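You operate a simulated robot arm through the tools that you are given. There is no shell and no other tool. Be economical: measure what you need, move in short steps, check, and stop when the job is done.

The job below is to be done with a simulated two-armed robot. You get a single attempt, and the scene is never put back.

TASK
Put the 10 mm copper tube from the brown-topped red bench on top of the white case and the 16 mm copper tube on the shelf under the grey bench. Fetch the purple roll and set it in the white tray behind the valves. The order is free.

It is judged by the outcome, as a careful person would: the job done as asked, and still so three seconds after it is handed in. It fails if anything else is knocked over, pushed out of place, dropped, spilled or broken.

THE ROBOT
Two 7-joint arms with two-finger grippers on one trunk, on a base that drives. Base frame: it is fixed to the floor where the robot stands at the start and does not move with it; the origin is under the middle of the robot, x ahead of it, y to its left, z up; the surface under the hand at the start is at about z = 85. Readings come in cm, rad, newtons and seconds.
The left shoulder is at the start at [6.4, 21.6, 116.9], the right one opposite. With the tool pointing down near the work surface each hand reaches from about 28 to 80 cm from the robot's upright axis, wherever it stands, measured 20 degrees to its own side. Places, roughly: purple roll [100, 75, 75]; shelf under the grey bench [100, -290, 30]; white tray behind the valves (83x16 cm) [-88, -46, 50]. Payload 3.18 kg a hand.
The tool frame of a hand sits at the grasp point between the pads (the TCP): z along the fingers, y along the line on which they close. The tips reach 3 cm beyond it. The gripper opens to 14.4 cm. The gripper's body begins 10.3 cm behind the TCP.
Orientation is that of the tool frame in the base frame, as a unit quaternion [x, y, z, w]. With the fingers straight down and closing along the base's y, the tool's x points along the base's -x, its y along +y and its z along -z.

THE INTERFACE
- The arms move only by the tool step_arm. It takes "left_rows", "right_rows" or both (then of equal length, played together; a hand with none holds still); each is a list of rows, each a list of 7 numbers: the shift along the tool's x, y, z in units of 400 mm (1.0 is 400 mm), then the turn, a rotation vector about the tool's x, y, z in units of 90 degrees (1.0 is 90 degrees), then the opening, from 0 (shut) to 1 (fully open). In form: [[x, y, z, wx, wy, wz, gripper], ...]. A call has 1 to 20 rows; each row is the pose to reach, as a shift and turn from the pose commanded when the call began, along the tool's axes at that moment. A call with a number of a shift or a turn outside -1 to 1 is refused whole. A row lasts 0.2 s, in which the tool goes at most 5 cm and 0.15 rad; a call with a longer step from one row to the next is refused whole, and so is a gripper value outside its range. A pose out of reach is approached as far as the arm can. The call stops where the force on the tool passes 40 N (or 10 N more than at its start, if that is more) or the arm is blocked; 0.2 s more then pass. Each finger halts on what it meets, pressing with about 20 N; the grip force reading is that of the motor and also rises with nothing between the fingers. The clock runs only during rows and for 0.2 s after the last one: add rows that repeat a pose to give the fingers time. The reply holds the time, the measured pose of the TCP, the force on the tool along the base axes, the opening and the grip force, in the units named above and with some noise, with the torque about the TCP (base axes, N m) and any sound that the robot's microphone picked up, and new pictures: "show" is both (left out), scene, wrist or none (wrist: the cameras of the hands that moved).
- Cameras (640 x 400 px; columns grow to the right, rows downward): "scene" is now at [10.39, -6.13, 134.72]; the picture's right is [-0.85, -0.53, 0.00], its down [-0.39, 0.63, -0.68] and it looks along [0.35, -0.57, -0.74] (base axes); focal length 214 px, centre (320, 200). "left" rides on the left gripper at [7.6, -1.6, -14.3] in its tool frame; the picture's right is [0.21, 0.98, 0.00], its down [-0.84, 0.18, -0.51] and it looks along [-0.50, 0.11, 0.86] (tool axes); focal length 218 px, centre (320, 200). "right" rides on the right gripper at [7.6, 1.6, -14.3] in its tool frame; the picture's right is [-0.21, 0.98, 0.00], its down [-0.84, -0.18, -0.51] and it looks along [-0.50, -0.11, 0.86] (tool axes); focal length 218 px, centre (320, 200). There is no depth. A picture from a camera that has moved, and an enlarged one, comes with that camera's place and axes in the base frame and with its lens. The place of the scene camera against the robot may be out by one fixed shift of up to 1.2 cm in any direction.
- slide_trunk(by): slides the trunk up (or, below 0, down) by that many cm; the arms and the scene camera ride with it, the base frame stays. It gives what a move gives, with no picture.
- drive_base(legs): drives the robot by 1 to 6 legs, each [ahead, left, turn to the left] in cm, cm and rad, along the robot's own axes; the way and the turn of a leg run together, so that a leg with both is an arc; at most 150 cm and 3.142 rad a leg. The arms and the cameras ride along, it lands a little off, and it stops where it bumps. It gives what a move gives, and a new picture of the scene camera.
- pan_tilt(pan, tilt): turns the head with the scene camera to pan (to the left, within 1.396 rad either way) and tilt (down, from -0.506 to 1.204), counted from straight ahead of the robot. It gives what a move gives, and a new picture of the scene camera.
- inspect(camera, box): a new picture of the part [left, top, right, bottom] of that camera's present view, enlarged. No time passes.
- close_job(): hands the job in; it is judged then, once.

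Go step by step. Nothing tells you exact positions but the pictures and the camera data: compare them with the known pose of the tool, close in by small moves and look again before you grip or let go. The budget is 165 turns and 260 pictures, counting those below and the enlarged ones. Unless the task says otherwise, let go and move clear before handing in, and close with one line.

The tools are called after "Request:" as a command line: name --argument value ..., lists and objects as JSON in quotes. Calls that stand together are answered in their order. step_arm: Moves the arms, as the interface text tells. Its arguments: {"type":"object","properties":{"left_rows":{"type":"array","items":{"type":"array","items":{"type":"number"}}},"right_rows":{"type":"array","items":{"type":"array","items":{"type":"number"}}},"show":{"type":"string","enum":["both","scene","wrist","none"]}},"required":[]} The other tools are called the same way: slide_trunk (by) slides the trunk up or down; drive_base (legs) drives the base; pan_tilt (pan, tilt) turns the head that bears the scene camera; inspect (camera, box) takes an enlarged picture of a part of a camera's view; close_job () hands the job in.

At the start:

```text
t: 0.0
left_ee_pos: [41.86, -0.88, 119.53]
left_ee_rot: [0.0, 1.0, 0.0, 0.0]
left_wrist_force: [-0.2, 0.7, -0.2]
left_moment: [0.03, -0.01, 0.03]
left_opening: 14.43
left_grip_force: 0.1
right_ee_pos: [35.86, -39.8, 122.37]
right_ee_rot: [0.002, 1.0, 0.0, 0.001]
right_wrist_force: [-0.3, 0.5, 0.0]
right_moment: [-0.02, -0.01, -0.02]
right_opening: 14.39
right_grip_force: 0.1
trunk travel left (down, up): [-25.0, 11.9]
robot x, y, heading: [-0.05, -0.01, 0.002]
head pan, tilt: [-1.018, 0.829]
```

scene: 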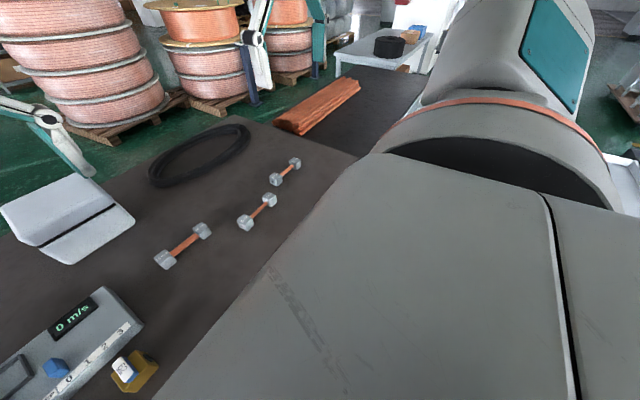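
right: 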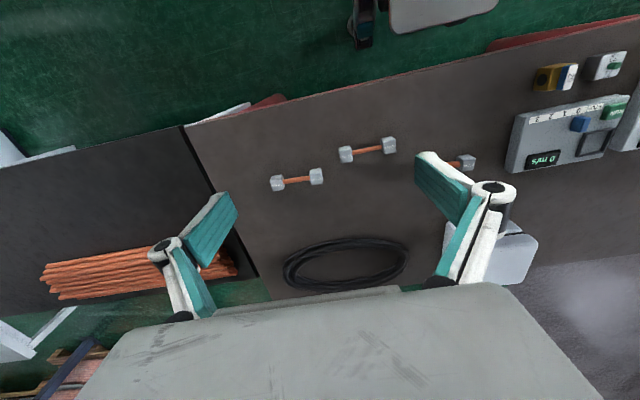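
left: 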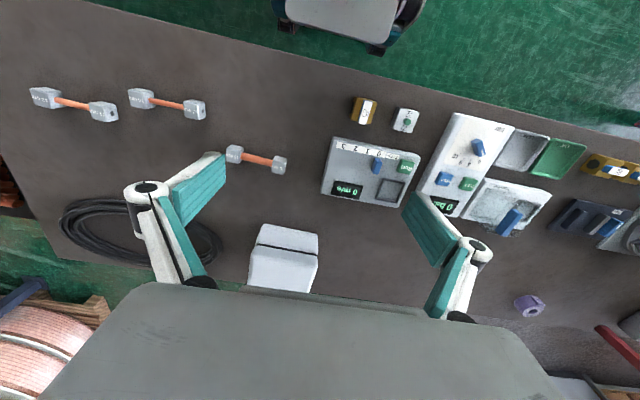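

I see three copper tubes with grey end blocks on the brown bench, a white case, and a purple roll farther left. I'll enlarge them to read any labels.

Request:
inspect --camera "left" --box '[20, 70, 300, 245]'

Request:
inspect --camera "right" --box '[260, 110, 500, 260]'

Request:
inspect --camera "scene" --box '[130, 140, 330, 265]'

```text
2.29 times, centred on (160, 158) of left
camera zoom: at [34.2, -2.57, 133.7], right [-0.21, 0.98, 0.0], down [0.84, 0.18, 0.51], along [0.5, 0.11, -0.86], focal length 499 px, centre (686, 297)
```

zoom: 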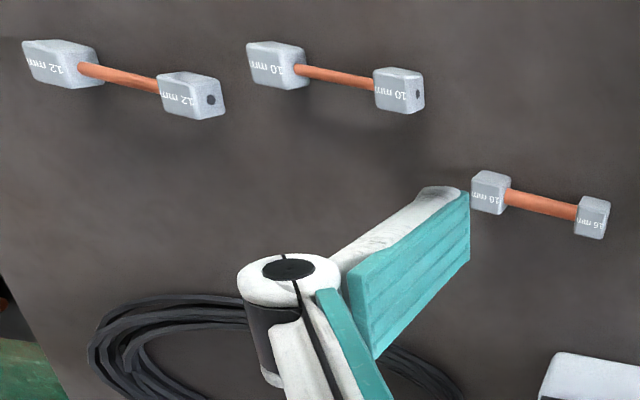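

```text
2.67 times, centred on (380, 185) of right
camera zoom: at [28.1, -38.22, 136.56], right [0.21, 0.98, 0.0], down [0.84, -0.18, 0.51], along [0.5, -0.11, -0.86], focal length 582 px, centre (160, 240)
```

zoom: 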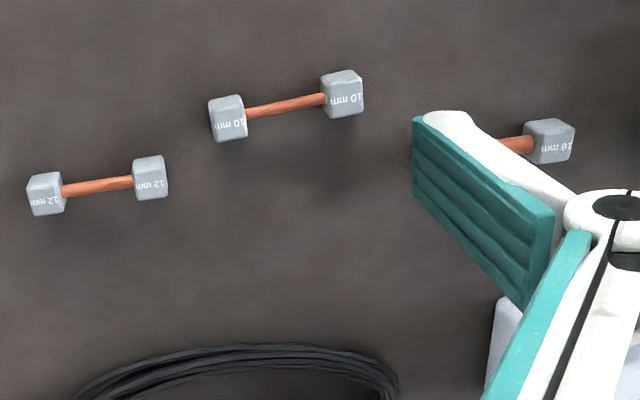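

```text
3.20 times, centred on (230, 202) of scene
camera zoom: at [10.39, -6.13, 134.72], right [-0.85, -0.53, 0.0], down [-0.39, 0.63, -0.68], along [0.35, -0.57, -0.74], focal length 686 px, centre (608, 192)
```

zoom: 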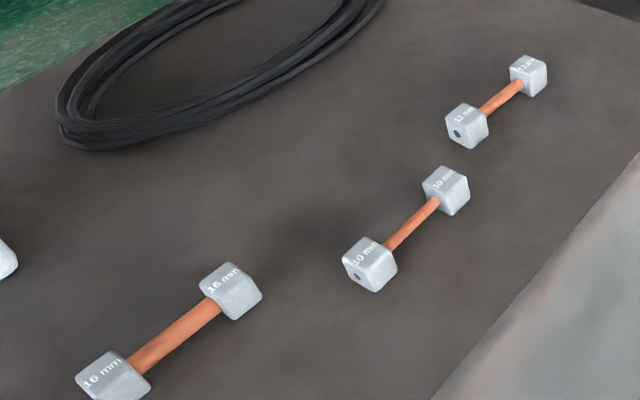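

The tubes are readable: the 10 mm at about (46, -31) and the 16 mm at about (54, -13), both lying along base y. Next I'll look around with the head at the case, the roll and the grey bench.

Request:
pan_tilt --pan 0.1 --tilt 0.6

Request:
pan_tilt --pan 0.8 --tilt 0.5

Request:
pan_tilt --pan -1.396 --tilt 0.3

Request:
pan_tilt --pan 1.396 --tilt 0.4

```text
t: 1.3
left_ee_pos: [41.95, -0.93, 119.44]
left_ee_rot: [0.0, 1.0, 0.0, -0.001]
left_wrist_force: [0.6, 0.6, -0.3]
left_moment: [0.01, 0.03, -0.01]
left_opening: 14.4
left_grip_force: 0.0
right_ee_pos: [35.82, -39.72, 122.3]
right_ee_rot: [0.002, 1.0, 0.0, 0.001]
right_wrist_force: [0.8, -0.8, 0.9]
right_moment: [0.02, 0.01, 0.0]
right_opening: 14.41
right_grip_force: 0.0
trunk travel left (down, up): [-25.0, 11.9]
robot x, y, heading: [-0.09, -0.12, 0.001]
head pan, tilt: [0.099, 0.6]
camera scene: at [15.02, 1.48, 136.65], right [0.1, -1.0, 0.0], down [-0.56, -0.06, -0.82], along [0.82, 0.08, -0.57], focal length 214 px, centre (320, 200)
```

scene: 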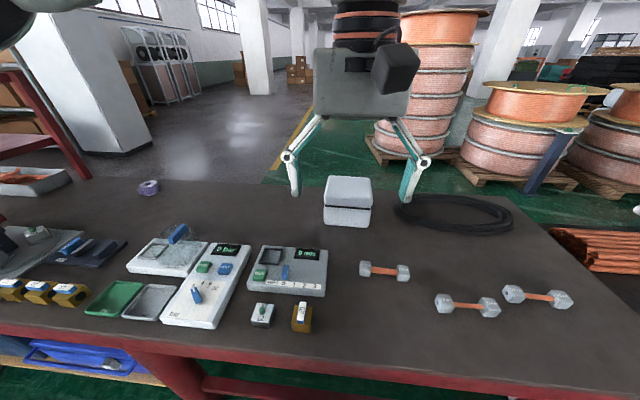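

```text
t: 2.4
left_ee_pos: [41.89, -0.88, 119.56]
left_ee_rot: [-0.001, 1.0, 0.0, 0.0]
left_wrist_force: [-0.7, -0.3, 0.1]
left_moment: [0.01, -0.04, 0.02]
left_opening: 14.38
left_grip_force: 0.1
right_ee_pos: [35.89, -39.83, 122.4]
right_ee_rot: [0.002, 1.0, 0.001, 0.001]
right_wrist_force: [0.0, 0.4, -0.2]
right_moment: [-0.01, 0.02, 0.02]
right_opening: 14.42
right_grip_force: 0.0
trunk travel left (down, up): [-25.0, 11.9]
robot x, y, heading: [-0.05, 0.04, 0.002]
head pan, tilt: [0.799, 0.499]
camera scene: at [12.58, 7.13, 137.56], right [0.72, -0.7, 0.0], down [-0.33, -0.34, -0.88], along [0.61, 0.63, -0.48], focal length 214 px, centre (320, 200)
```

scene: 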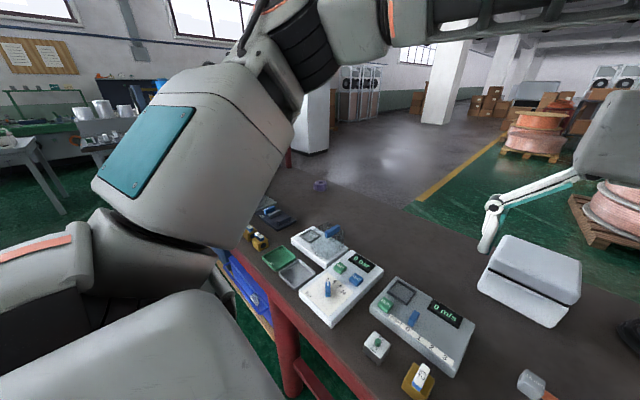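

```text
t: 4.5
left_ee_pos: [41.82, -0.96, 119.41]
left_ee_rot: [0.0, 1.0, 0.0, -0.001]
left_wrist_force: [0.5, -0.1, -0.9]
left_moment: [-0.02, 0.03, -0.01]
left_opening: 14.39
left_grip_force: 0.1
right_ee_pos: [35.92, -39.83, 122.39]
right_ee_rot: [0.001, 1.0, 0.001, 0.001]
right_wrist_force: [0.1, 0.2, 0.0]
right_moment: [-0.02, 0.0, -0.05]
right_opening: 14.4
right_grip_force: 0.1
trunk travel left (down, up): [-25.0, 11.9]
robot x, y, heading: [-0.06, 0.31, 0.001]
head pan, tilt: [-1.396, 0.3]
camera scene: at [7.85, -8.58, 139.4], right [-0.98, -0.17, 0.0], down [-0.05, 0.29, -0.96], along [0.17, -0.94, -0.3], focal length 214 px, centre (320, 200)
```

scene: 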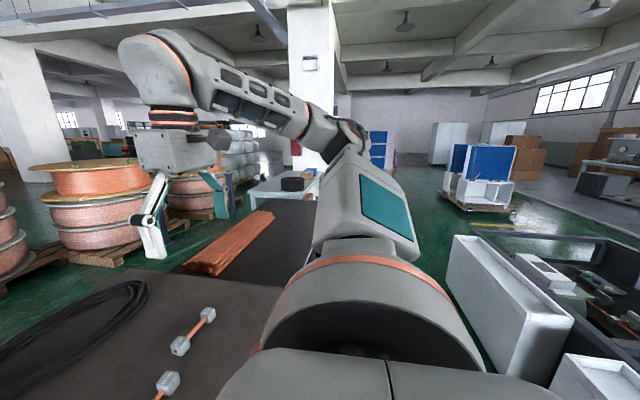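

```text
t: 6.9
left_ee_pos: [41.96, -0.93, 119.48]
left_ee_rot: [0.0, 1.0, -0.001, -0.001]
left_wrist_force: [1.0, 0.2, 0.4]
left_moment: [0.0, -0.04, 0.0]
left_opening: 14.39
left_grip_force: 0.1
right_ee_pos: [35.9, -39.77, 122.32]
right_ee_rot: [0.002, 1.0, 0.001, 0.001]
right_wrist_force: [0.6, -0.6, -0.4]
right_moment: [0.0, 0.0, -0.02]
right_opening: 14.39
right_grip_force: 0.1
trunk travel left (down, up): [-25.0, 11.9]
robot x, y, heading: [-0.0, -0.04, 0.006]
head pan, tilt: [1.396, 0.4]
camera scene: at [7.84, 9.73, 138.47], right [0.98, -0.17, 0.0], down [-0.07, -0.38, -0.92], along [0.16, 0.91, -0.39], focal length 214 px, centre (320, 200)
```

scene: 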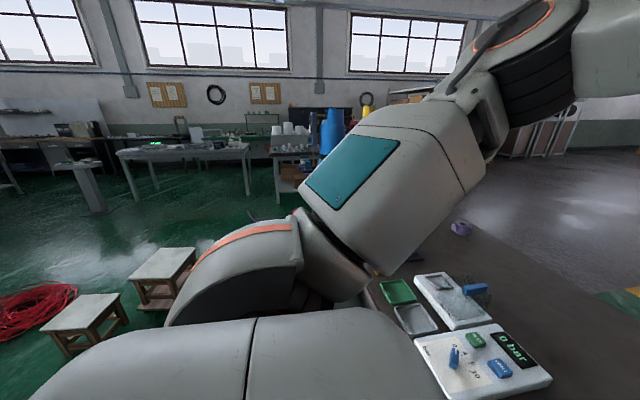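

I place the case at about (79, -3) and the roll at about (89, 87). First I'll take the right hand above the 10 mm tube, turned 90° so it closes along x.

Request:
step_arm --right_rows '[[-0.0215, 0.018, 0.047, 0, 0, 0.083, 1], [-0.043, 0.037, 0.093, 0, 0, 0.167, 1], [-0.064, 0.055, 0.14, 0, 0, 0.25, 1], [-0.086, 0.073, 0.187, 0, 0, 0.333, 1], [-0.107, 0.092, 0.233, 0, 0, 0.417, 1], [-0.129, 0.11, 0.28, 0, 0, 0.5, 1], [-0.15, 0.128, 0.327, 0, 0, 0.583, 1], [-0.172, 0.147, 0.373, 0, 0, 0.667, 1], [-0.193, 0.165, 0.42, 0, 0, 0.75, 1], [-0.215, 0.183, 0.467, 0, 0, 0.833, 1], [-0.236, 0.2, 0.513, 0, 0, 0.917, 1], [-0.2575, 0.22, 0.56, 0, 0, 1.0, 1], [-0.2575, 0.22, 0.56, 0, 0, 1.0, 1]]' --show "wrist"

Request:
pan_tilt --pan -0.3 --tilt 0.8

```text
t: 9.7
left_ee_pos: [42.17, -0.79, 119.25]
left_ee_rot: [-0.001, 1.0, -0.001, -0.001]
left_wrist_force: [0.2, -0.2, -0.9]
left_moment: [-0.05, 0.13, 0.0]
left_opening: 14.42
left_grip_force: 0.2
right_ee_pos: [58.76, -66.28, 119.85]
right_ee_rot: [0.707, 0.707, -0.001, -0.002]
right_wrist_force: [1.6, 0.3, 0.3]
right_moment: [-0.01, 0.14, 0.02]
right_opening: 14.41
right_grip_force: 0.0
right hand out of reach, approached as far as the arm can: row 1, 2, 3, 4, 5, 6, 7, 8, 9, 10, 11, 12, 13
trunk travel left (down, up): [-25.0, 11.9]
robot x, y, heading: [-0.17, 0.04, -0.003]
head pan, tilt: [1.396, 0.4]
camera right: at [60.34, -58.71, 134.0], right [0.98, -0.21, 0.0], down [-0.18, -0.84, 0.51], along [-0.11, -0.49, -0.86], focal length 218 px, centre (320, 200)
```

right: 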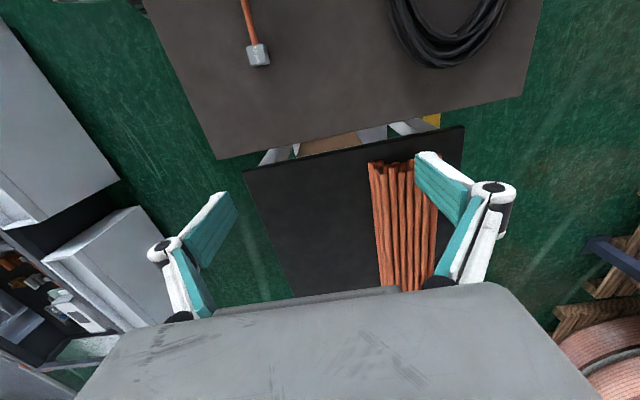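

```text
t: 11.5
left_ee_pos: [41.83, -0.92, 119.49]
left_ee_rot: [0.0, 1.0, 0.0, 0.0]
left_wrist_force: [-0.7, -0.9, 0.3]
left_moment: [0.04, -0.01, -0.04]
left_opening: 14.39
left_grip_force: 0.1
right_ee_pos: [58.37, -66.42, 119.98]
right_ee_rot: [0.707, 0.707, 0.001, -0.001]
right_wrist_force: [-0.2, -0.1, 0.4]
right_moment: [-0.02, 0.0, 0.02]
right_opening: 14.4
right_grip_force: 0.1
trunk travel left (down, up): [-25.0, 11.9]
robot x, y, heading: [-0.33, 0.01, -0.0]
head pan, tilt: [-0.3, 0.799]
camera scene: at [13.93, -1.77, 134.97], right [-0.3, -0.96, 0.0], down [-0.68, 0.21, -0.7], along [0.67, -0.21, -0.72], focal length 214 px, centre (320, 200)
```

scene: 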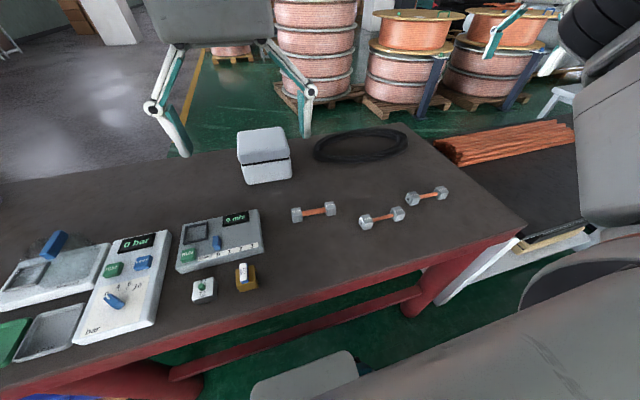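

The +90° turn isn't reachable there, so I'll return and turn the other way.

Request:
step_arm --right_rows '[[0.0625, -0.029, 0, 0, 0, -0.083, 1], [0.125, -0.058, 0, 0, 0, -0.167, 1], [0.1875, -0.0875, 0, 0, 0, -0.25, 1], [0.25, -0.117, 0, 0, 0, -0.333, 1], [0.3125, -0.146, 0, 0, 0, -0.417, 1], [0.375, -0.175, 0, 0, 0, -0.5, 1], [0.4375, -0.204, 0, 0, 0, -0.583, 1], [0.5, -0.233, 0, 0, 0, -0.667, 1], [0.5625, -0.2625, 0, 0, 0, -0.75, 1], [0.625, -0.292, 0, 0, 0, -0.833, 1], [0.6875, -0.32, 0, 0, 0, -0.917, 1], [0.75, -0.35, 0, 0, 0, -1, 1], [0.75, -0.35, 0, 0, 0, -1, 1]]' --show "none"

```text
t: 14.3
left_ee_pos: [41.92, -0.96, 119.55]
left_ee_rot: [0.0, 1.0, 0.0, -0.001]
left_wrist_force: [-0.1, 0.3, -0.3]
left_moment: [-0.01, 0.0, 0.01]
left_opening: 14.4
left_grip_force: 0.1
right_ee_pos: [59.19, -66.06, 119.04]
right_ee_rot: [0.001, 1.0, 0.004, 0.001]
right_wrist_force: [0.4, -0.1, 0.4]
right_moment: [0.03, 0.0, 0.01]
right_opening: 14.41
right_grip_force: 0.1
right hand out of reach, approached as far as the arm can: row 1, 2, 3, 4, 5, 6, 7, 8, 9, 10, 11, 12, 13
trunk travel left (down, up): [-25.0, 11.9]
robot x, y, heading: [-0.05, 0.32, -0.001]
head pan, tilt: [-0.3, 0.799]
```

The hand didn't translate; I'll test a modest move toward the robot and see how it responds.

Request:
step_arm --right_rows '[[0.05, 0.02, 0, 0, 0, 0, 1], [0.1, 0.04, 0, 0, 0, 0, 1], [0.15, 0.06, 0, 0, 0, 0, 1], [0.2, 0.08, 0, 0, 0, 0, 1]]' --show "scene"

```text
t: 15.3
left_ee_pos: [41.92, -0.89, 119.64]
left_ee_rot: [0.0, 1.0, 0.0, -0.001]
left_wrist_force: [0.1, 0.1, 0.1]
left_moment: [0.01, 0.0, 0.02]
left_opening: 14.37
left_grip_force: 0.1
right_ee_pos: [58.3, -66.18, 120.66]
right_ee_rot: [0.001, 1.0, 0.002, 0.001]
right_wrist_force: [-0.2, 0.8, -1.0]
right_moment: [0.03, -0.05, 0.03]
right_opening: 14.39
right_grip_force: 0.0
right hand out of reach, approached as far as the arm can: row 1, 2, 3, 4
trunk travel left (down, up): [-25.0, 11.9]
robot x, y, heading: [-0.06, 0.1, -0.001]
head pan, tilt: [-0.3, 0.799]
camera scene: at [13.89, -1.76, 134.97], right [-0.3, -0.96, 0.0], down [-0.68, 0.21, -0.7], along [0.67, -0.21, -0.72], focal length 214 px, centre (320, 200)
```

scene: 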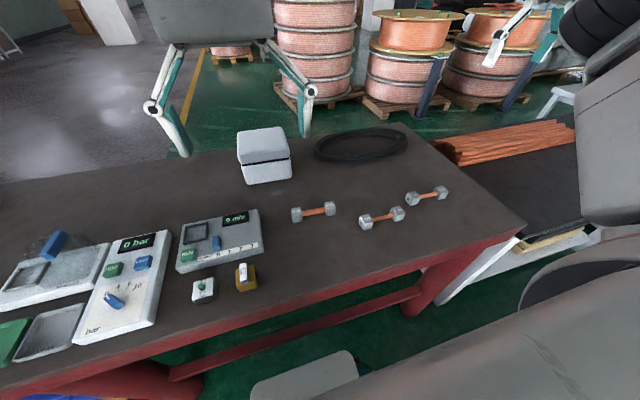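

Perhaps the commanded pose drifted from the measured one. I'll step as if the command stands near (24, 2, 100), moving it back outward, and watch.

Request:
step_arm --right_rows '[[-0.05, -0.09, -0.02, 0, 0, 0, 1], [-0.1, -0.18, -0.04, 0, 0, 0, 1], [-0.15, -0.27, -0.06, 0, 0, 0, 1], [-0.2, -0.36, -0.08, 0, 0, 0, 1], [-0.25, -0.45, -0.1, 0, 0, 0, 1], [-0.3, -0.54, -0.12, 0, 0, 0, 1]]' --show "none"

```text
t: 16.7
left_ee_pos: [42.04, -0.77, 119.51]
left_ee_rot: [-0.001, 1.0, -0.001, 0.0]
left_wrist_force: [0.2, -0.2, -0.4]
left_moment: [-0.02, 0.02, 0.03]
left_opening: 14.4
left_grip_force: 0.0
right_ee_pos: [57.19, -67.62, 120.23]
right_ee_rot: [0.001, 1.0, 0.0, 0.0]
right_wrist_force: [0.0, 0.5, 0.1]
right_moment: [-0.03, 0.05, 0.02]
right_opening: 14.38
right_grip_force: 0.1
right hand out of reach, approached as far as the arm can: row 1, 2, 3, 4, 5, 6
trunk travel left (down, up): [-25.0, 11.9]
robot x, y, heading: [-0.05, -0.04, 0.001]
head pan, tilt: [-0.3, 0.799]
```

The right hand sits on a sphere around its shoulder, so the arm may be stretched straight. I'll look at it.

Request:
pan_tilt --pan -0.9 --tilt 0.1

```text
t: 17.7
left_ee_pos: [41.84, -0.97, 119.53]
left_ee_rot: [-0.001, 1.0, 0.0, 0.0]
left_wrist_force: [-0.3, -0.4, 0.6]
left_moment: [-0.02, -0.04, -0.02]
left_opening: 14.38
left_grip_force: 0.1
right_ee_pos: [57.11, -68.01, 120.38]
right_ee_rot: [0.003, 1.0, 0.002, 0.0]
right_wrist_force: [0.0, -0.9, 0.1]
right_moment: [-0.02, 0.0, -0.02]
right_opening: 14.4
right_grip_force: 0.0
trunk travel left (down, up): [-25.0, 11.9]
robot x, y, heading: [0.4, 0.13, -0.001]
head pan, tilt: [-0.901, 0.099]
camera scene: at [11.95, -6.61, 141.26], right [-0.78, -0.62, 0.0], down [-0.06, 0.08, -0.99], along [0.62, -0.78, -0.1], focal length 214 px, centre (320, 200)
```

scene: 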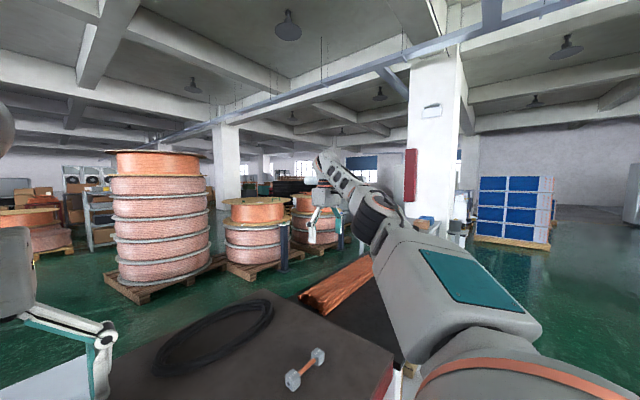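

The arm is nearly straight. I'll try pitching the tool while drawing it inward to break the singular pose.

Request:
step_arm --right_rows '[[0.03, 0.02, 0.05, 0, 0.08, 0, 1], [0.06, 0.04, 0.1, 0, 0.16, 0, 1], [0.09, 0.06, 0.15, 0, 0.24, 0, 1], [0.12, 0.08, 0.2, 0, 0.32, 0, 1], [0.15, 0.1, 0.25, 0, 0.4, 0, 1], [0.18, 0.12, 0.25, 0, 0.4, 0, 1], [0.21, 0.14, 0.25, 0, 0.4, 0, 1], [0.24, 0.16, 0.25, 0, 0.4, 0, 1]]' --show "scene"

```text
t: 19.5
left_ee_pos: [41.71, -0.89, 119.53]
left_ee_rot: [0.0, 1.0, 0.0, 0.0]
left_wrist_force: [-0.1, 0.4, -0.3]
left_moment: [-0.04, 0.0, 0.02]
left_opening: 14.41
left_grip_force: 0.1
right_ee_pos: [48.2, -61.55, 109.19]
right_ee_rot: [0.001, 0.951, 0.001, -0.308]
right_wrist_force: [-0.7, 0.5, 0.5]
right_moment: [0.01, -0.04, -0.03]
right_opening: 14.41
right_grip_force: 0.0
right hand out of reach, approached as far as the arm can: row 2, 3, 4, 5, 6
trunk travel left (down, up): [-25.0, 11.9]
robot x, y, heading: [0.23, 0.18, 0.003]
head pan, tilt: [-0.901, 0.099]
camera scene: at [11.87, -6.55, 141.29], right [-0.78, -0.62, 0.0], down [-0.06, 0.08, -1.0], along [0.62, -0.78, -0.1], focal length 214 px, centre (320, 200)
```

scene: 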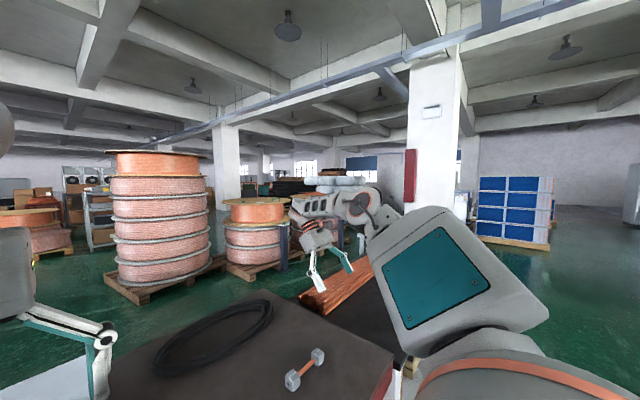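

The elbow is bent again and the command follows the measured pose. Now I'll bring the hand upright and inward toward (42, -36, 105).

Request:
step_arm --right_rows '[[0.008, 0.08, 0.021, 0, -0.05, 0, 1], [0.016, 0.16, 0.042, 0, -0.1, 0, 1], [0.024, 0.24, 0.063, 0, -0.15, 0, 1], [0.032, 0.32, 0.084, 0, -0.2, 0, 1], [0.04, 0.4, 0.105, 0, -0.25, 0, 1], [0.048, 0.48, 0.126, 0, -0.3, 0, 1], [0.056, 0.56, 0.147, 0, -0.35, 0, 1], [0.063, 0.63, 0.169, 0, -0.4, 0, 1], [0.063, 0.63, 0.169, 0, -0.4, 0, 1]]' --show "wrist"

```text
t: 21.5
left_ee_pos: [41.97, -1.02, 119.51]
left_ee_rot: [-0.001, 1.0, 0.0, 0.0]
left_wrist_force: [0.2, -0.3, 0.7]
left_moment: [-0.01, 0.01, 0.0]
left_opening: 14.4
left_grip_force: 0.0
right_ee_pos: [43.39, -43.38, 108.54]
right_ee_rot: [-0.002, 1.0, 0.005, -0.002]
right_wrist_force: [0.2, -0.3, -1.1]
right_moment: [0.02, 0.02, 0.06]
right_opening: 14.39
right_grip_force: 0.1
right hand out of reach, approached as far as the arm can: row 7, 8, 9
trunk travel left (down, up): [-25.0, 11.9]
robot x, y, heading: [0.41, -0.04, 0.0]
head pan, tilt: [-0.901, 0.099]
camera right: at [35.79, -41.8, 122.77], right [0.21, 0.98, 0.01], down [0.84, -0.18, 0.5], along [0.49, -0.1, -0.86], focal length 218 px, centre (320, 200)
```

right: 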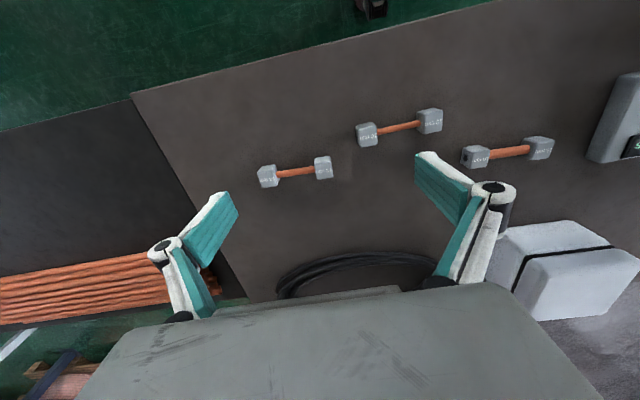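

It seems limited by a wrist joint; turning the other way (-90°) should relieve it. I'll turn in place.

Request:
step_arm --right_rows '[[0, 0, 0, 0, 0, -0.09, 1], [0, 0, 0, 0, 0, -0.18, 1], [0, 0, 0, 0, 0, -0.27, 1], [0, 0, 0, 0, 0, -0.36, 1], [0, 0, 0, 0, 0, -0.45, 1], [0, 0, 0, 0, 0, -0.54, 1], [0, 0, 0, 0, 0, -0.63, 1], [0, 0, 0, 0, 0, -0.72, 1], [0, 0, 0, 0, 0, -0.81, 1], [0, 0, 0, 0, 0, -0.9, 1], [0, 0, 0, 0, 0, -1.0, 1], [0, 0, 0, 0, 0, -1.0, 1]]' --show "wrist"

```text
refused: row 11 steps farther than a row can; nothing moved
```

Request:
step_arm --right_rows '[[0, 0, 0, 0, 0, -0.09, 1], [0, 0, 0, 0, 0, -0.18, 1], [0, 0, 0, 0, 0, -0.27, 1], [0, 0, 0, 0, 0, -0.36, 1], [0, 0, 0, 0, 0, -0.45, 1], [0, 0, 0, 0, 0, -0.54, 1], [0, 0, 0, 0, 0, -0.63, 1], [0, 0, 0, 0, 0, -0.72, 1], [0, 0, 0, 0, 0, -0.81, 1], [0, 0, 0, 0, 0, -0.9, 1], [0, 0, 0, 0, 0, -0.98, 1], [0, 0, 0, 0, 0, -1.0, 1]]' --show "wrist"

```text
t: 24.1
left_ee_pos: [41.93, -0.96, 119.48]
left_ee_rot: [0.0, 1.0, 0.0, 0.001]
left_wrist_force: [0.1, 0.4, -0.4]
left_moment: [0.02, 0.02, -0.05]
left_opening: 14.38
left_grip_force: 0.0
right_ee_pos: [43.24, -43.04, 108.54]
right_ee_rot: [-0.707, 0.707, 0.0, 0.001]
right_wrist_force: [0.3, 0.0, -0.7]
right_moment: [-0.02, -0.05, -0.03]
right_opening: 14.41
right_grip_force: 0.0
trunk travel left (down, up): [-25.0, 11.9]
robot x, y, heading: [-0.03, -0.14, -0.001]
head pan, tilt: [-0.901, 0.099]
camera right: at [41.4, -50.78, 122.69], right [-0.98, 0.21, 0.0], down [0.18, 0.84, 0.51], along [0.11, 0.5, -0.86], focal length 218 px, centre (320, 200)
```

right: 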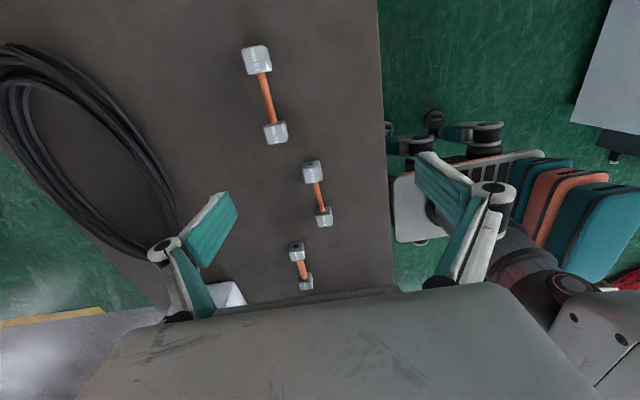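

The -90° turn is fine, and the 10 mm tube is confirmed at (46.2, -31). Now I'll move above it.

Request:
step_arm --right_rows '[[-0.05, -0.0125, 0.056, 0, 0, 0, 0.8], [-0.1, -0.025, 0.1125, 0, 0, 0, 0.6], [-0.15, -0.0375, 0.169, 0, 0, 0, 0.5], [-0.2, -0.05, 0.225, 0, 0, 0, 0.5], [-0.25, -0.0625, 0.28, 0, 0, 0, 0.5], [-0.3, -0.075, 0.3375, 0, 0, 0, 0.5], [-0.3, -0.075, 0.3375, 0, 0, 0, 0.5]]' --show "wrist"

```text
t: 25.7
left_ee_pos: [41.9, -0.9, 119.55]
left_ee_rot: [0.001, 1.0, -0.001, 0.0]
left_wrist_force: [0.0, 0.3, -0.1]
left_moment: [0.01, 0.02, -0.01]
left_opening: 14.39
left_grip_force: 0.0
right_ee_pos: [46.33, -31.12, 95.3]
right_ee_rot: [-0.706, 0.708, 0.0, 0.001]
right_wrist_force: [-0.9, -1.0, 0.0]
right_moment: [0.0, -0.04, 0.01]
right_opening: 7.19
right_grip_force: 0.1
trunk travel left (down, up): [-25.0, 11.9]
robot x, y, heading: [-0.1, -0.26, -0.004]
head pan, tilt: [-0.901, 0.099]
camera right: at [44.62, -38.83, 109.36], right [-0.98, 0.21, 0.0], down [0.18, 0.84, 0.51], along [0.11, 0.5, -0.86], focal length 218 px, centre (320, 200)
```

right: 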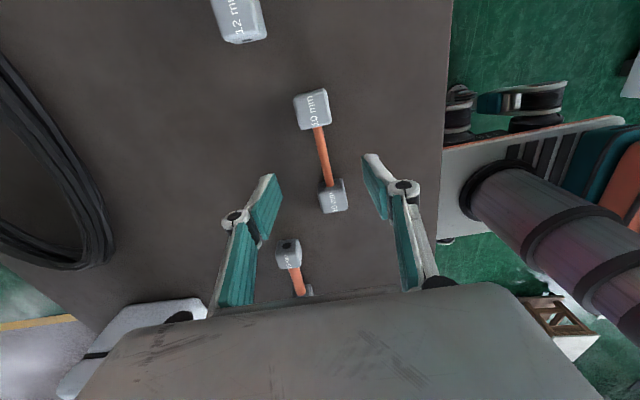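

Aligned well. Descending so the fingertips stop just above the bench, then closing.

Request:
step_arm --right_rows '[[0, 0.003, 0.06, 0, 0, 0, 0.5], [0, 0.005, 0.12, 0, 0, 0, 0.5], [0, 0.005, 0.165, 0, 0, 0, 0.5], [0, 0.005, 0.17, 0, 0, 0, 0.5]]' --show "wrist"

```text
t: 26.7
left_ee_pos: [41.8, -0.9, 119.56]
left_ee_rot: [0.0, 1.0, 0.0, 0.0]
left_wrist_force: [0.5, -0.8, -0.2]
left_moment: [0.02, 0.06, 0.04]
left_opening: 14.39
left_grip_force: 0.1
right_ee_pos: [46.17, -30.95, 88.45]
right_ee_rot: [-0.706, 0.708, 0.0, 0.001]
right_wrist_force: [-0.4, 0.9, -0.1]
right_moment: [0.03, 0.0, 0.01]
right_opening: 7.18
right_grip_force: 0.1
trunk travel left (down, up): [-25.0, 11.9]
robot x, y, heading: [-0.08, 0.1, -0.002]
head pan, tilt: [-0.901, 0.099]
camera right: at [44.33, -38.67, 102.54], right [-0.98, 0.21, 0.0], down [0.18, 0.84, 0.51], along [0.11, 0.5, -0.86], focal length 218 px, centre (320, 200)
```

right: 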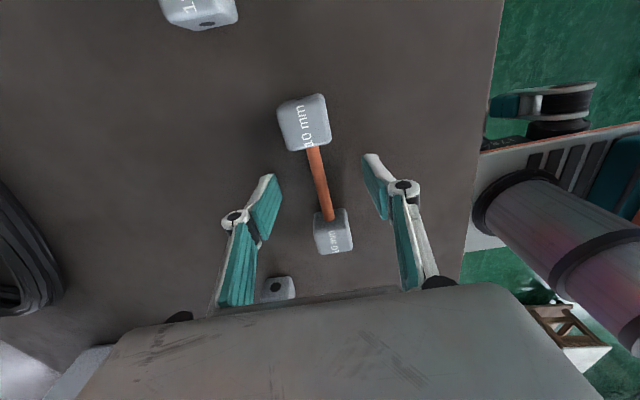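

Request:
step_arm --right_rows '[[0, 0, 0, 0, 0, 0, 0.25], [0, 0, 0, 0, 0, 0, 0.05], [0, 0, 0, 0, 0, 0, 0], [0, 0, 0, 0, 0, 0, 0], [0, 0, 0, 0, 0, 0, 0]]' --show "wrist"

```text
t: 27.9
left_ee_pos: [41.93, -0.83, 119.49]
left_ee_rot: [-0.001, 1.0, 0.0, 0.0]
left_wrist_force: [-0.3, -0.2, -0.3]
left_moment: [0.0, 0.02, 0.0]
left_opening: 14.4
left_grip_force: 0.1
right_ee_pos: [46.16, -30.84, 88.35]
right_ee_rot: [-0.706, 0.708, 0.0, 0.001]
right_wrist_force: [0.5, 0.1, 0.5]
right_moment: [-0.02, -0.01, 0.02]
right_opening: 0.9
right_grip_force: 19.7
trunk travel left (down, up): [-25.0, 11.9]
robot x, y, heading: [-0.04, 0.04, -0.0]
head pan, tilt: [-0.901, 0.099]
camera right: at [44.34, -38.68, 102.53], right [-0.98, 0.21, 0.0], down [0.18, 0.84, 0.51], along [0.11, 0.5, -0.86], focal length 218 px, centre (320, 200)
```

right: 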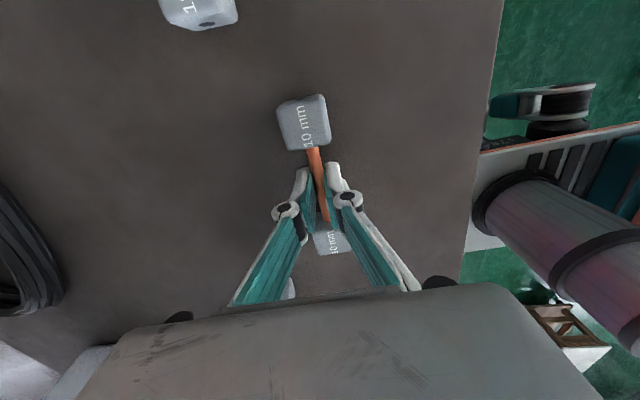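

Gripped at 0.9 cm. Lifting straight up, then looking down at the base-to-bench clearance and the case.

Request:
step_arm --right_rows '[[0, 0, -0.1, 0, 0, 0, 0], [0, 0, -0.2, 0, 0, 0, 0], [0, 0, -0.3, 0, 0, 0, 0], [0, 0, -0.4, 0, 0, 0, 0], [0, 0, -0.5, 0, 0, 0, 0]]' --show "wrist"

Request:
pan_tilt --pan 0.0 --tilt 1.2

Request:
inspect --camera "left" --box '[200, 190, 380, 300]'

```text
t: 29.1
left_ee_pos: [41.77, -0.87, 119.52]
left_ee_rot: [0.0, 1.0, 0.0, 0.0]
left_wrist_force: [-0.2, 0.1, 0.4]
left_moment: [-0.01, -0.04, 0.01]
left_opening: 14.41
left_grip_force: 0.0
right_ee_pos: [46.25, -30.87, 108.28]
right_ee_rot: [-0.706, 0.708, -0.001, 0.001]
right_wrist_force: [0.2, -0.9, -0.4]
right_moment: [-0.01, 0.02, -0.03]
right_opening: 0.85
right_grip_force: 19.7
trunk travel left (down, up): [-25.0, 11.9]
robot x, y, heading: [-0.22, -0.16, 0.005]
head pan, tilt: [-0.901, 0.099]
camera right: at [44.43, -38.57, 122.43], right [-0.98, 0.21, 0.0], down [0.18, 0.84, 0.51], along [0.11, 0.5, -0.86], focal length 218 px, centre (320, 200)
```

right: 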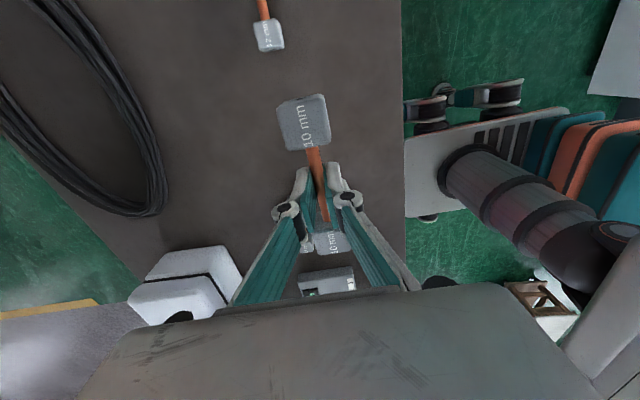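

```text
t: 30.5
left_ee_pos: [41.86, -0.88, 119.43]
left_ee_rot: [0.0, 1.0, 0.001, 0.0]
left_wrist_force: [0.0, 0.0, 0.1]
left_moment: [0.01, 0.01, -0.01]
left_opening: 14.41
left_grip_force: 0.1
right_ee_pos: [46.21, -30.9, 108.16]
right_ee_rot: [-0.706, 0.708, 0.0, 0.0]
right_wrist_force: [0.5, 0.1, -0.7]
right_moment: [-0.01, -0.03, 0.01]
right_opening: 0.88
right_grip_force: 20.1
trunk travel left (down, up): [-25.0, 11.9]
robot x, y, heading: [-0.0, 0.02, 0.001]
head pan, tilt: [0.0, 1.201]
camera scene: at [11.82, 0.6, 132.19], right [0.0, -1.0, 0.0], down [-0.93, 0.0, -0.36], along [0.36, 0.0, -0.93], focal length 214 px, centre (320, 200)
```

scene: 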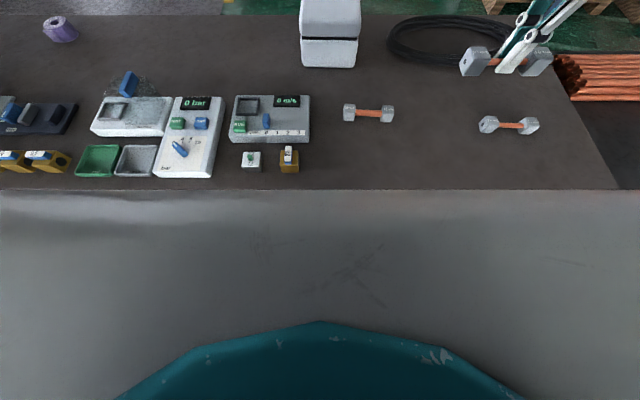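

```text
3.56 times, centred on (290, 245) of left
camera zoom: at [34.2, -2.58, 133.7], right [-0.21, 0.98, 0.0], down [0.84, 0.18, 0.51], along [0.5, 0.11, -0.86], focal length 776 px, centre (427, 40)
```

zoom: 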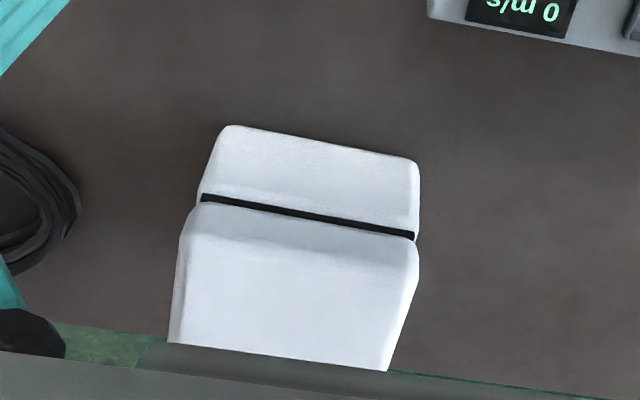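

Case top is about x 74–85, y -11–5, z≈95, a bit far for a vertical hand. I'll check the gap between base and bench to see whether I can drive ahead.

Request:
pan_tilt --pan -0.45 --tilt 1.2

Request:
pan_tilt --pan 0.45 --tilt 1.0

```text
t: 31.4
left_ee_pos: [41.79, -0.91, 119.52]
left_ee_rot: [0.0, 1.0, 0.0, -0.001]
left_wrist_force: [-0.3, 0.0, -0.2]
left_moment: [0.02, -0.02, -0.01]
left_opening: 14.41
left_grip_force: 0.2
right_ee_pos: [46.33, -30.94, 108.1]
right_ee_rot: [-0.706, 0.709, -0.001, 0.002]
right_wrist_force: [0.5, -0.3, -1.6]
right_moment: [0.01, -0.02, -0.01]
right_opening: 0.88
right_grip_force: 19.9
trunk travel left (down, up): [-25.0, 11.9]
robot x, y, heading: [-0.17, -0.02, -0.002]
head pan, tilt: [-0.45, 1.201]
camera scene: at [11.27, -1.82, 132.19], right [-0.43, -0.9, 0.0], down [-0.84, 0.41, -0.36], along [0.33, -0.16, -0.93], focal length 214 px, centre (320, 200)
```

scene: 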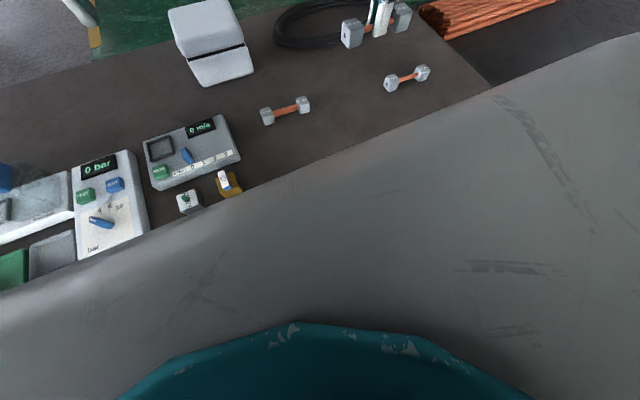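

```text
t: 32.6
left_ee_pos: [41.8, -0.87, 119.5]
left_ee_rot: [0.001, 1.0, 0.0, 0.0]
left_wrist_force: [0.5, -0.2, 0.6]
left_moment: [0.01, 0.01, -0.03]
left_opening: 14.4
left_grip_force: 0.0
right_ee_pos: [46.24, -30.84, 108.27]
right_ee_rot: [-0.706, 0.708, 0.0, 0.001]
right_wrist_force: [-0.5, 0.2, -1.3]
right_moment: [0.01, -0.01, -0.01]
right_opening: 0.88
right_grip_force: 19.7
trunk travel left (down, up): [-25.0, 11.9]
robot x, y, heading: [0.29, 0.07, 0.001]
head pan, tilt: [0.45, 1.0]
camera scene: at [12.51, 3.63, 133.45], right [0.43, -0.9, 0.0], down [-0.76, -0.37, -0.54], along [0.49, 0.23, -0.84], focal length 214 px, centre (320, 200)
```

scene: 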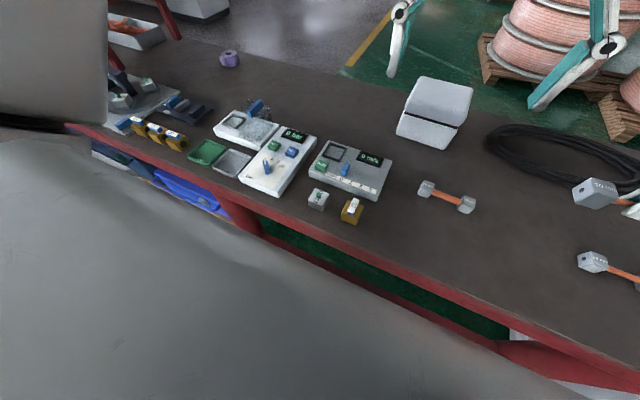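

The grey in view is my own torso; the bench is open beneath for about 10 cm. I'll drive a little left and cautiously ahead.

Request:
drive_base --legs '[[0, 14, 0], [6, 0, 0]]'

```text
t: 35.0
left_ee_pos: [48.05, 13.25, 119.36]
left_ee_rot: [0.0, 1.0, 0.0, -0.001]
left_wrist_force: [0.6, 0.2, 0.2]
left_moment: [0.01, 0.06, 0.02]
left_opening: 14.44
left_grip_force: 0.2
right_ee_pos: [52.47, -16.73, 108.16]
right_ee_rot: [-0.707, 0.708, 0.001, 0.001]
right_wrist_force: [0.5, -0.4, -1.4]
right_moment: [-0.01, 0.03, -0.02]
right_opening: 0.91
right_grip_force: 19.8
trunk travel left (down, up): [-25.0, 11.9]
robot x, y, heading: [5.92, 14.14, -0.001]
head pan, tilt: [0.45, 1.0]
camera scene: at [18.7, 17.76, 133.44], right [0.44, -0.9, 0.0], down [-0.76, -0.37, -0.54], along [0.49, 0.24, -0.84], focal length 214 px, centre (320, 200)
```

scene: 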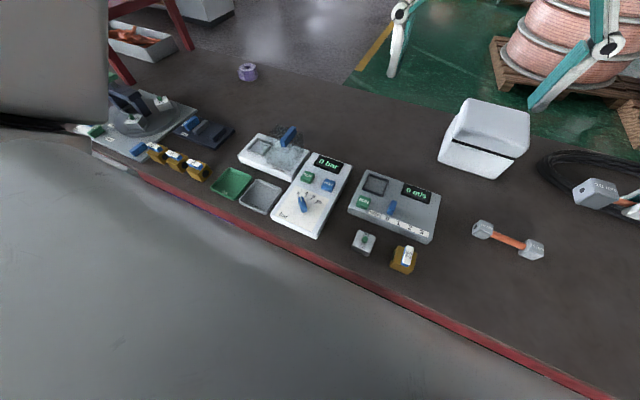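

Now carry the tube above the case centre.

Request:
step_arm --right_rows '[[-0.043, -0.085, -0.0125, 0, 0, 0, 0], [-0.086, -0.17, -0.025, 0, 0, 0, 0], [-0.128, -0.255, -0.0375, 0, 0, 0, 0], [-0.171, -0.34, -0.05, 0, 0, 0, 0], [-0.214, -0.425, -0.0625, 0, 0, 0, 0], [-0.257, -0.51, -0.075, 0, 0, 0, 0], [-0.3, -0.595, -0.0875, 0, 0, 0, 0], [-0.3425, -0.68, -0.1, 0, 0, 0, 0], [-0.3425, -0.68, -0.1, 0, 0, 0, 0]]' --show "wrist"

Request:
pan_tilt --pan -0.2 --tilt 0.7

```text
t: 37.0
left_ee_pos: [47.85, 13.24, 119.47]
left_ee_rot: [0.0, 1.0, 0.001, 0.0]
left_wrist_force: [0.3, -0.5, 0.2]
left_moment: [-0.02, 0.03, 0.03]
left_opening: 14.4
left_grip_force: 0.1
right_ee_pos: [65.89, -9.94, 110.09]
right_ee_rot: [-0.706, 0.708, 0.0, 0.001]
right_wrist_force: [-0.4, -0.3, -1.3]
right_moment: [0.02, -0.01, -0.02]
right_opening: 0.86
right_grip_force: 19.3
right hand out of reach, approached as far as the arm can: row 5, 6, 7, 8, 9
trunk travel left (down, up): [-25.0, 11.9]
robot x, y, heading: [5.66, 14.47, -0.001]
head pan, tilt: [0.45, 1.0]
camera right: at [64.27, -17.61, 124.2], right [-0.98, 0.21, 0.0], down [0.18, 0.84, 0.51], along [0.11, 0.5, -0.86], focal length 218 px, centre (320, 200)
```

right: 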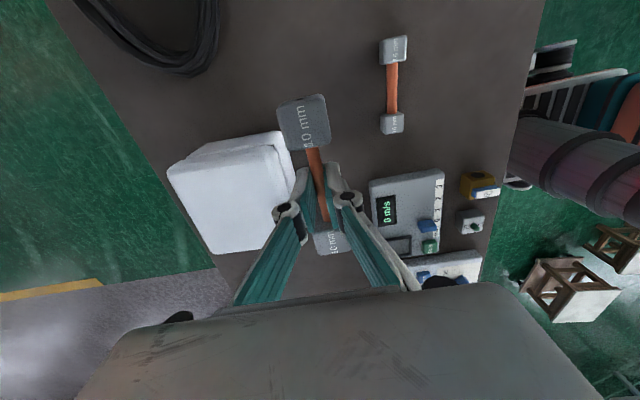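

```text
t: 38.0
left_ee_pos: [47.92, 13.32, 119.45]
left_ee_rot: [-0.001, 1.0, 0.0, 0.0]
left_wrist_force: [-0.3, 0.8, -0.3]
left_moment: [-0.03, -0.01, 0.0]
left_opening: 14.4
left_grip_force: 0.1
right_ee_pos: [66.03, -9.85, 110.05]
right_ee_rot: [-0.707, 0.707, 0.001, 0.001]
right_wrist_force: [0.2, -1.0, -0.8]
right_moment: [-0.01, 0.0, 0.03]
right_opening: 0.89
right_grip_force: 19.8
trunk travel left (down, up): [-25.0, 11.9]
robot x, y, heading: [6.57, 14.28, 0.001]
head pan, tilt: [-0.201, 0.7]
camera scene: at [20.61, 13.04, 135.78], right [-0.2, -0.98, 0.0], down [-0.63, 0.13, -0.76], along [0.75, -0.15, -0.64], focal length 214 px, centre (320, 200)
```

scene: 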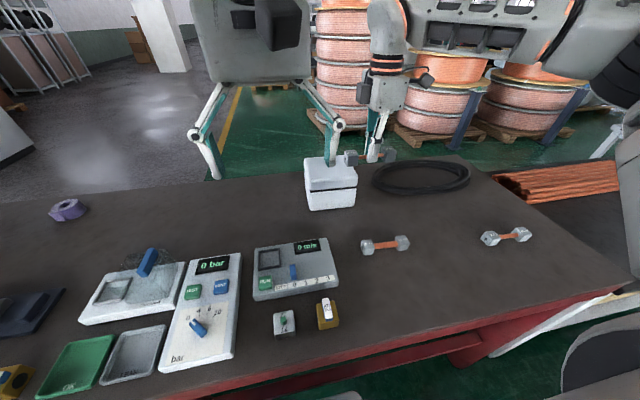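

The high hand limits the reach. I'll raise the trunk so the arm reaches downward and outward better.

Request:
slide_trunk --by 11.8

Request:
step_arm --right_rows '[[0, 0.03, 0.05, 0, 0, 0, 0], [0, 0.05, 0.1, 0, 0, 0, 0], [0, 0.06, 0.16, 0, 0, 0, 0], [0, 0.06, 0.22, 0, 0, 0, 0], [0, 0.06, 0.25, 0, 0, 0, 0]]' --show "none"

```text
t: 39.5
left_ee_pos: [47.91, 13.23, 131.23]
left_ee_rot: [0.0, 1.0, 0.0, 0.0]
left_wrist_force: [-0.6, -0.2, -0.1]
left_moment: [0.0, 0.01, 0.02]
left_opening: 14.4
left_grip_force: 0.1
right_ee_pos: [65.83, -9.76, 122.78]
right_ee_rot: [-0.706, 0.708, -0.007, 0.01]
right_wrist_force: [-0.7, -0.5, -1.1]
right_moment: [0.01, 0.0, 0.01]
right_opening: 0.88
right_grip_force: 19.7
trunk travel left (down, up): [-36.8, 0.1]
robot x, y, heading: [5.8, 13.86, 0.003]
head pan, tilt: [-0.201, 0.7]
```

```text
t: 40.7
left_ee_pos: [47.81, 13.23, 131.22]
left_ee_rot: [0.0, 1.0, 0.0, 0.0]
left_wrist_force: [0.0, 0.3, -0.4]
left_moment: [0.0, 0.01, 0.05]
left_opening: 14.42
left_grip_force: 0.0
right_ee_pos: [63.57, -9.86, 112.66]
right_ee_rot: [-0.706, 0.708, -0.007, 0.01]
right_wrist_force: [1.3, 0.3, -1.7]
right_moment: [0.04, 0.01, 0.03]
right_opening: 0.88
right_grip_force: 19.6
trunk travel left (down, up): [-36.8, 0.1]
robot x, y, heading: [5.79, 13.98, -0.003]
head pan, tilt: [-0.201, 0.7]
```

Within reach now; moving over the case at a slightly lower height.

Request:
step_arm --right_rows '[[-0.03, -0.067, 0.05, 0, 0, 0, 0], [-0.06, -0.134, 0.1, 0, 0, 0, 0], [-0.09, -0.2, 0.14, 0, 0, 0, 0], [-0.12, -0.27, 0.175, 0, 0, 0, 0], [-0.15, -0.335, 0.21, 0, 0, 0, 0], [-0.1725, -0.4025, 0.21, 0, 0, 0, 0], [-0.1725, -0.4025, 0.21, 0, 0, 0, 0]]' --show "both"

```text
t: 42.3
left_ee_pos: [47.99, 13.24, 131.26]
left_ee_rot: [0.0, 1.0, 0.0, 0.0]
left_wrist_force: [0.7, -0.9, 0.2]
left_moment: [0.02, 0.01, 0.03]
left_opening: 14.41
left_grip_force: 0.1
right_ee_pos: [67.34, -11.58, 108.08]
right_ee_rot: [-0.706, 0.709, -0.007, 0.01]
right_wrist_force: [-0.6, 0.3, -1.1]
right_moment: [0.03, 0.02, 0.01]
right_opening: 0.89
right_grip_force: 20.1
right hand out of reach, approached as far as the arm can: row 1, 2, 3, 4, 5, 6, 7
trunk travel left (down, up): [-36.8, 0.1]
robot x, y, heading: [6.23, 14.2, 0.004]
head pan, tilt: [-0.201, 0.7]
camera scene: at [18.51, 13.03, 147.68], right [-0.2, -0.98, 0.0], down [-0.63, 0.13, -0.76], along [0.75, -0.15, -0.64], focal length 214 px, centre (320, 200)
camera right: at [65.22, -19.24, 122.16], right [-0.98, 0.21, -0.02], down [0.17, 0.84, 0.52], along [0.13, 0.5, -0.86], focal length 218 px, centre (320, 200)
```

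scene: 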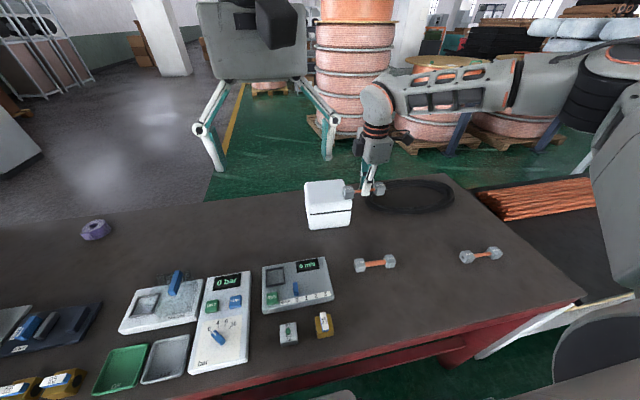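
right: 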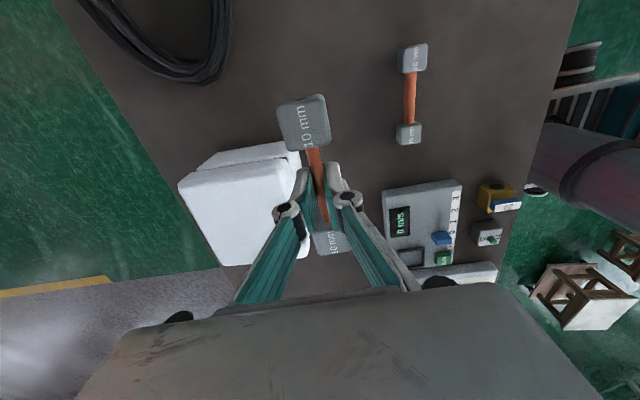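

A wrist limit, not the arm's length, seems to stop it (elbow is still bent). I'll test turning the hand further the same way while extending.

Request:
step_arm --right_rows '[[0, 0, 0, 0, 0, -0.08, 0], [0, 0, 0, 0, 0, -0.16, 0], [0, 0, 0, 0, 0, -0.24, 0], [0, 0, 0, 0, 0, -0.32, 0], [-0.03, -0.06, 0, 0, 0, -0.4, 0], [-0.06, -0.12, 0, 0, 0, -0.4, 0], [-0.09, -0.18, 0, 0, 0, -0.4, 0], [-0.12, -0.24, 0, 0, 0, -0.4, 0]]' --show "none"

```text
t: 44.1
left_ee_pos: [47.91, 13.17, 131.14]
left_ee_rot: [0.0, 1.0, 0.0, 0.0]
left_wrist_force: [-0.2, -0.1, -0.1]
left_moment: [0.0, 0.01, -0.01]
left_opening: 14.41
left_grip_force: 0.0
right_ee_pos: [68.49, -12.65, 109.83]
right_ee_rot: [0.89, -0.455, 0.01, -0.009]
right_wrist_force: [0.1, 0.0, -1.1]
right_moment: [0.02, 0.0, -0.01]
right_opening: 0.9
right_grip_force: 19.8
right hand out of reach, approached as far as the arm can: row 5, 6, 7, 8
trunk travel left (down, up): [-36.8, 0.1]
robot x, y, heading: [6.41, 14.01, 0.004]
head pan, tilt: [-0.201, 0.7]
```

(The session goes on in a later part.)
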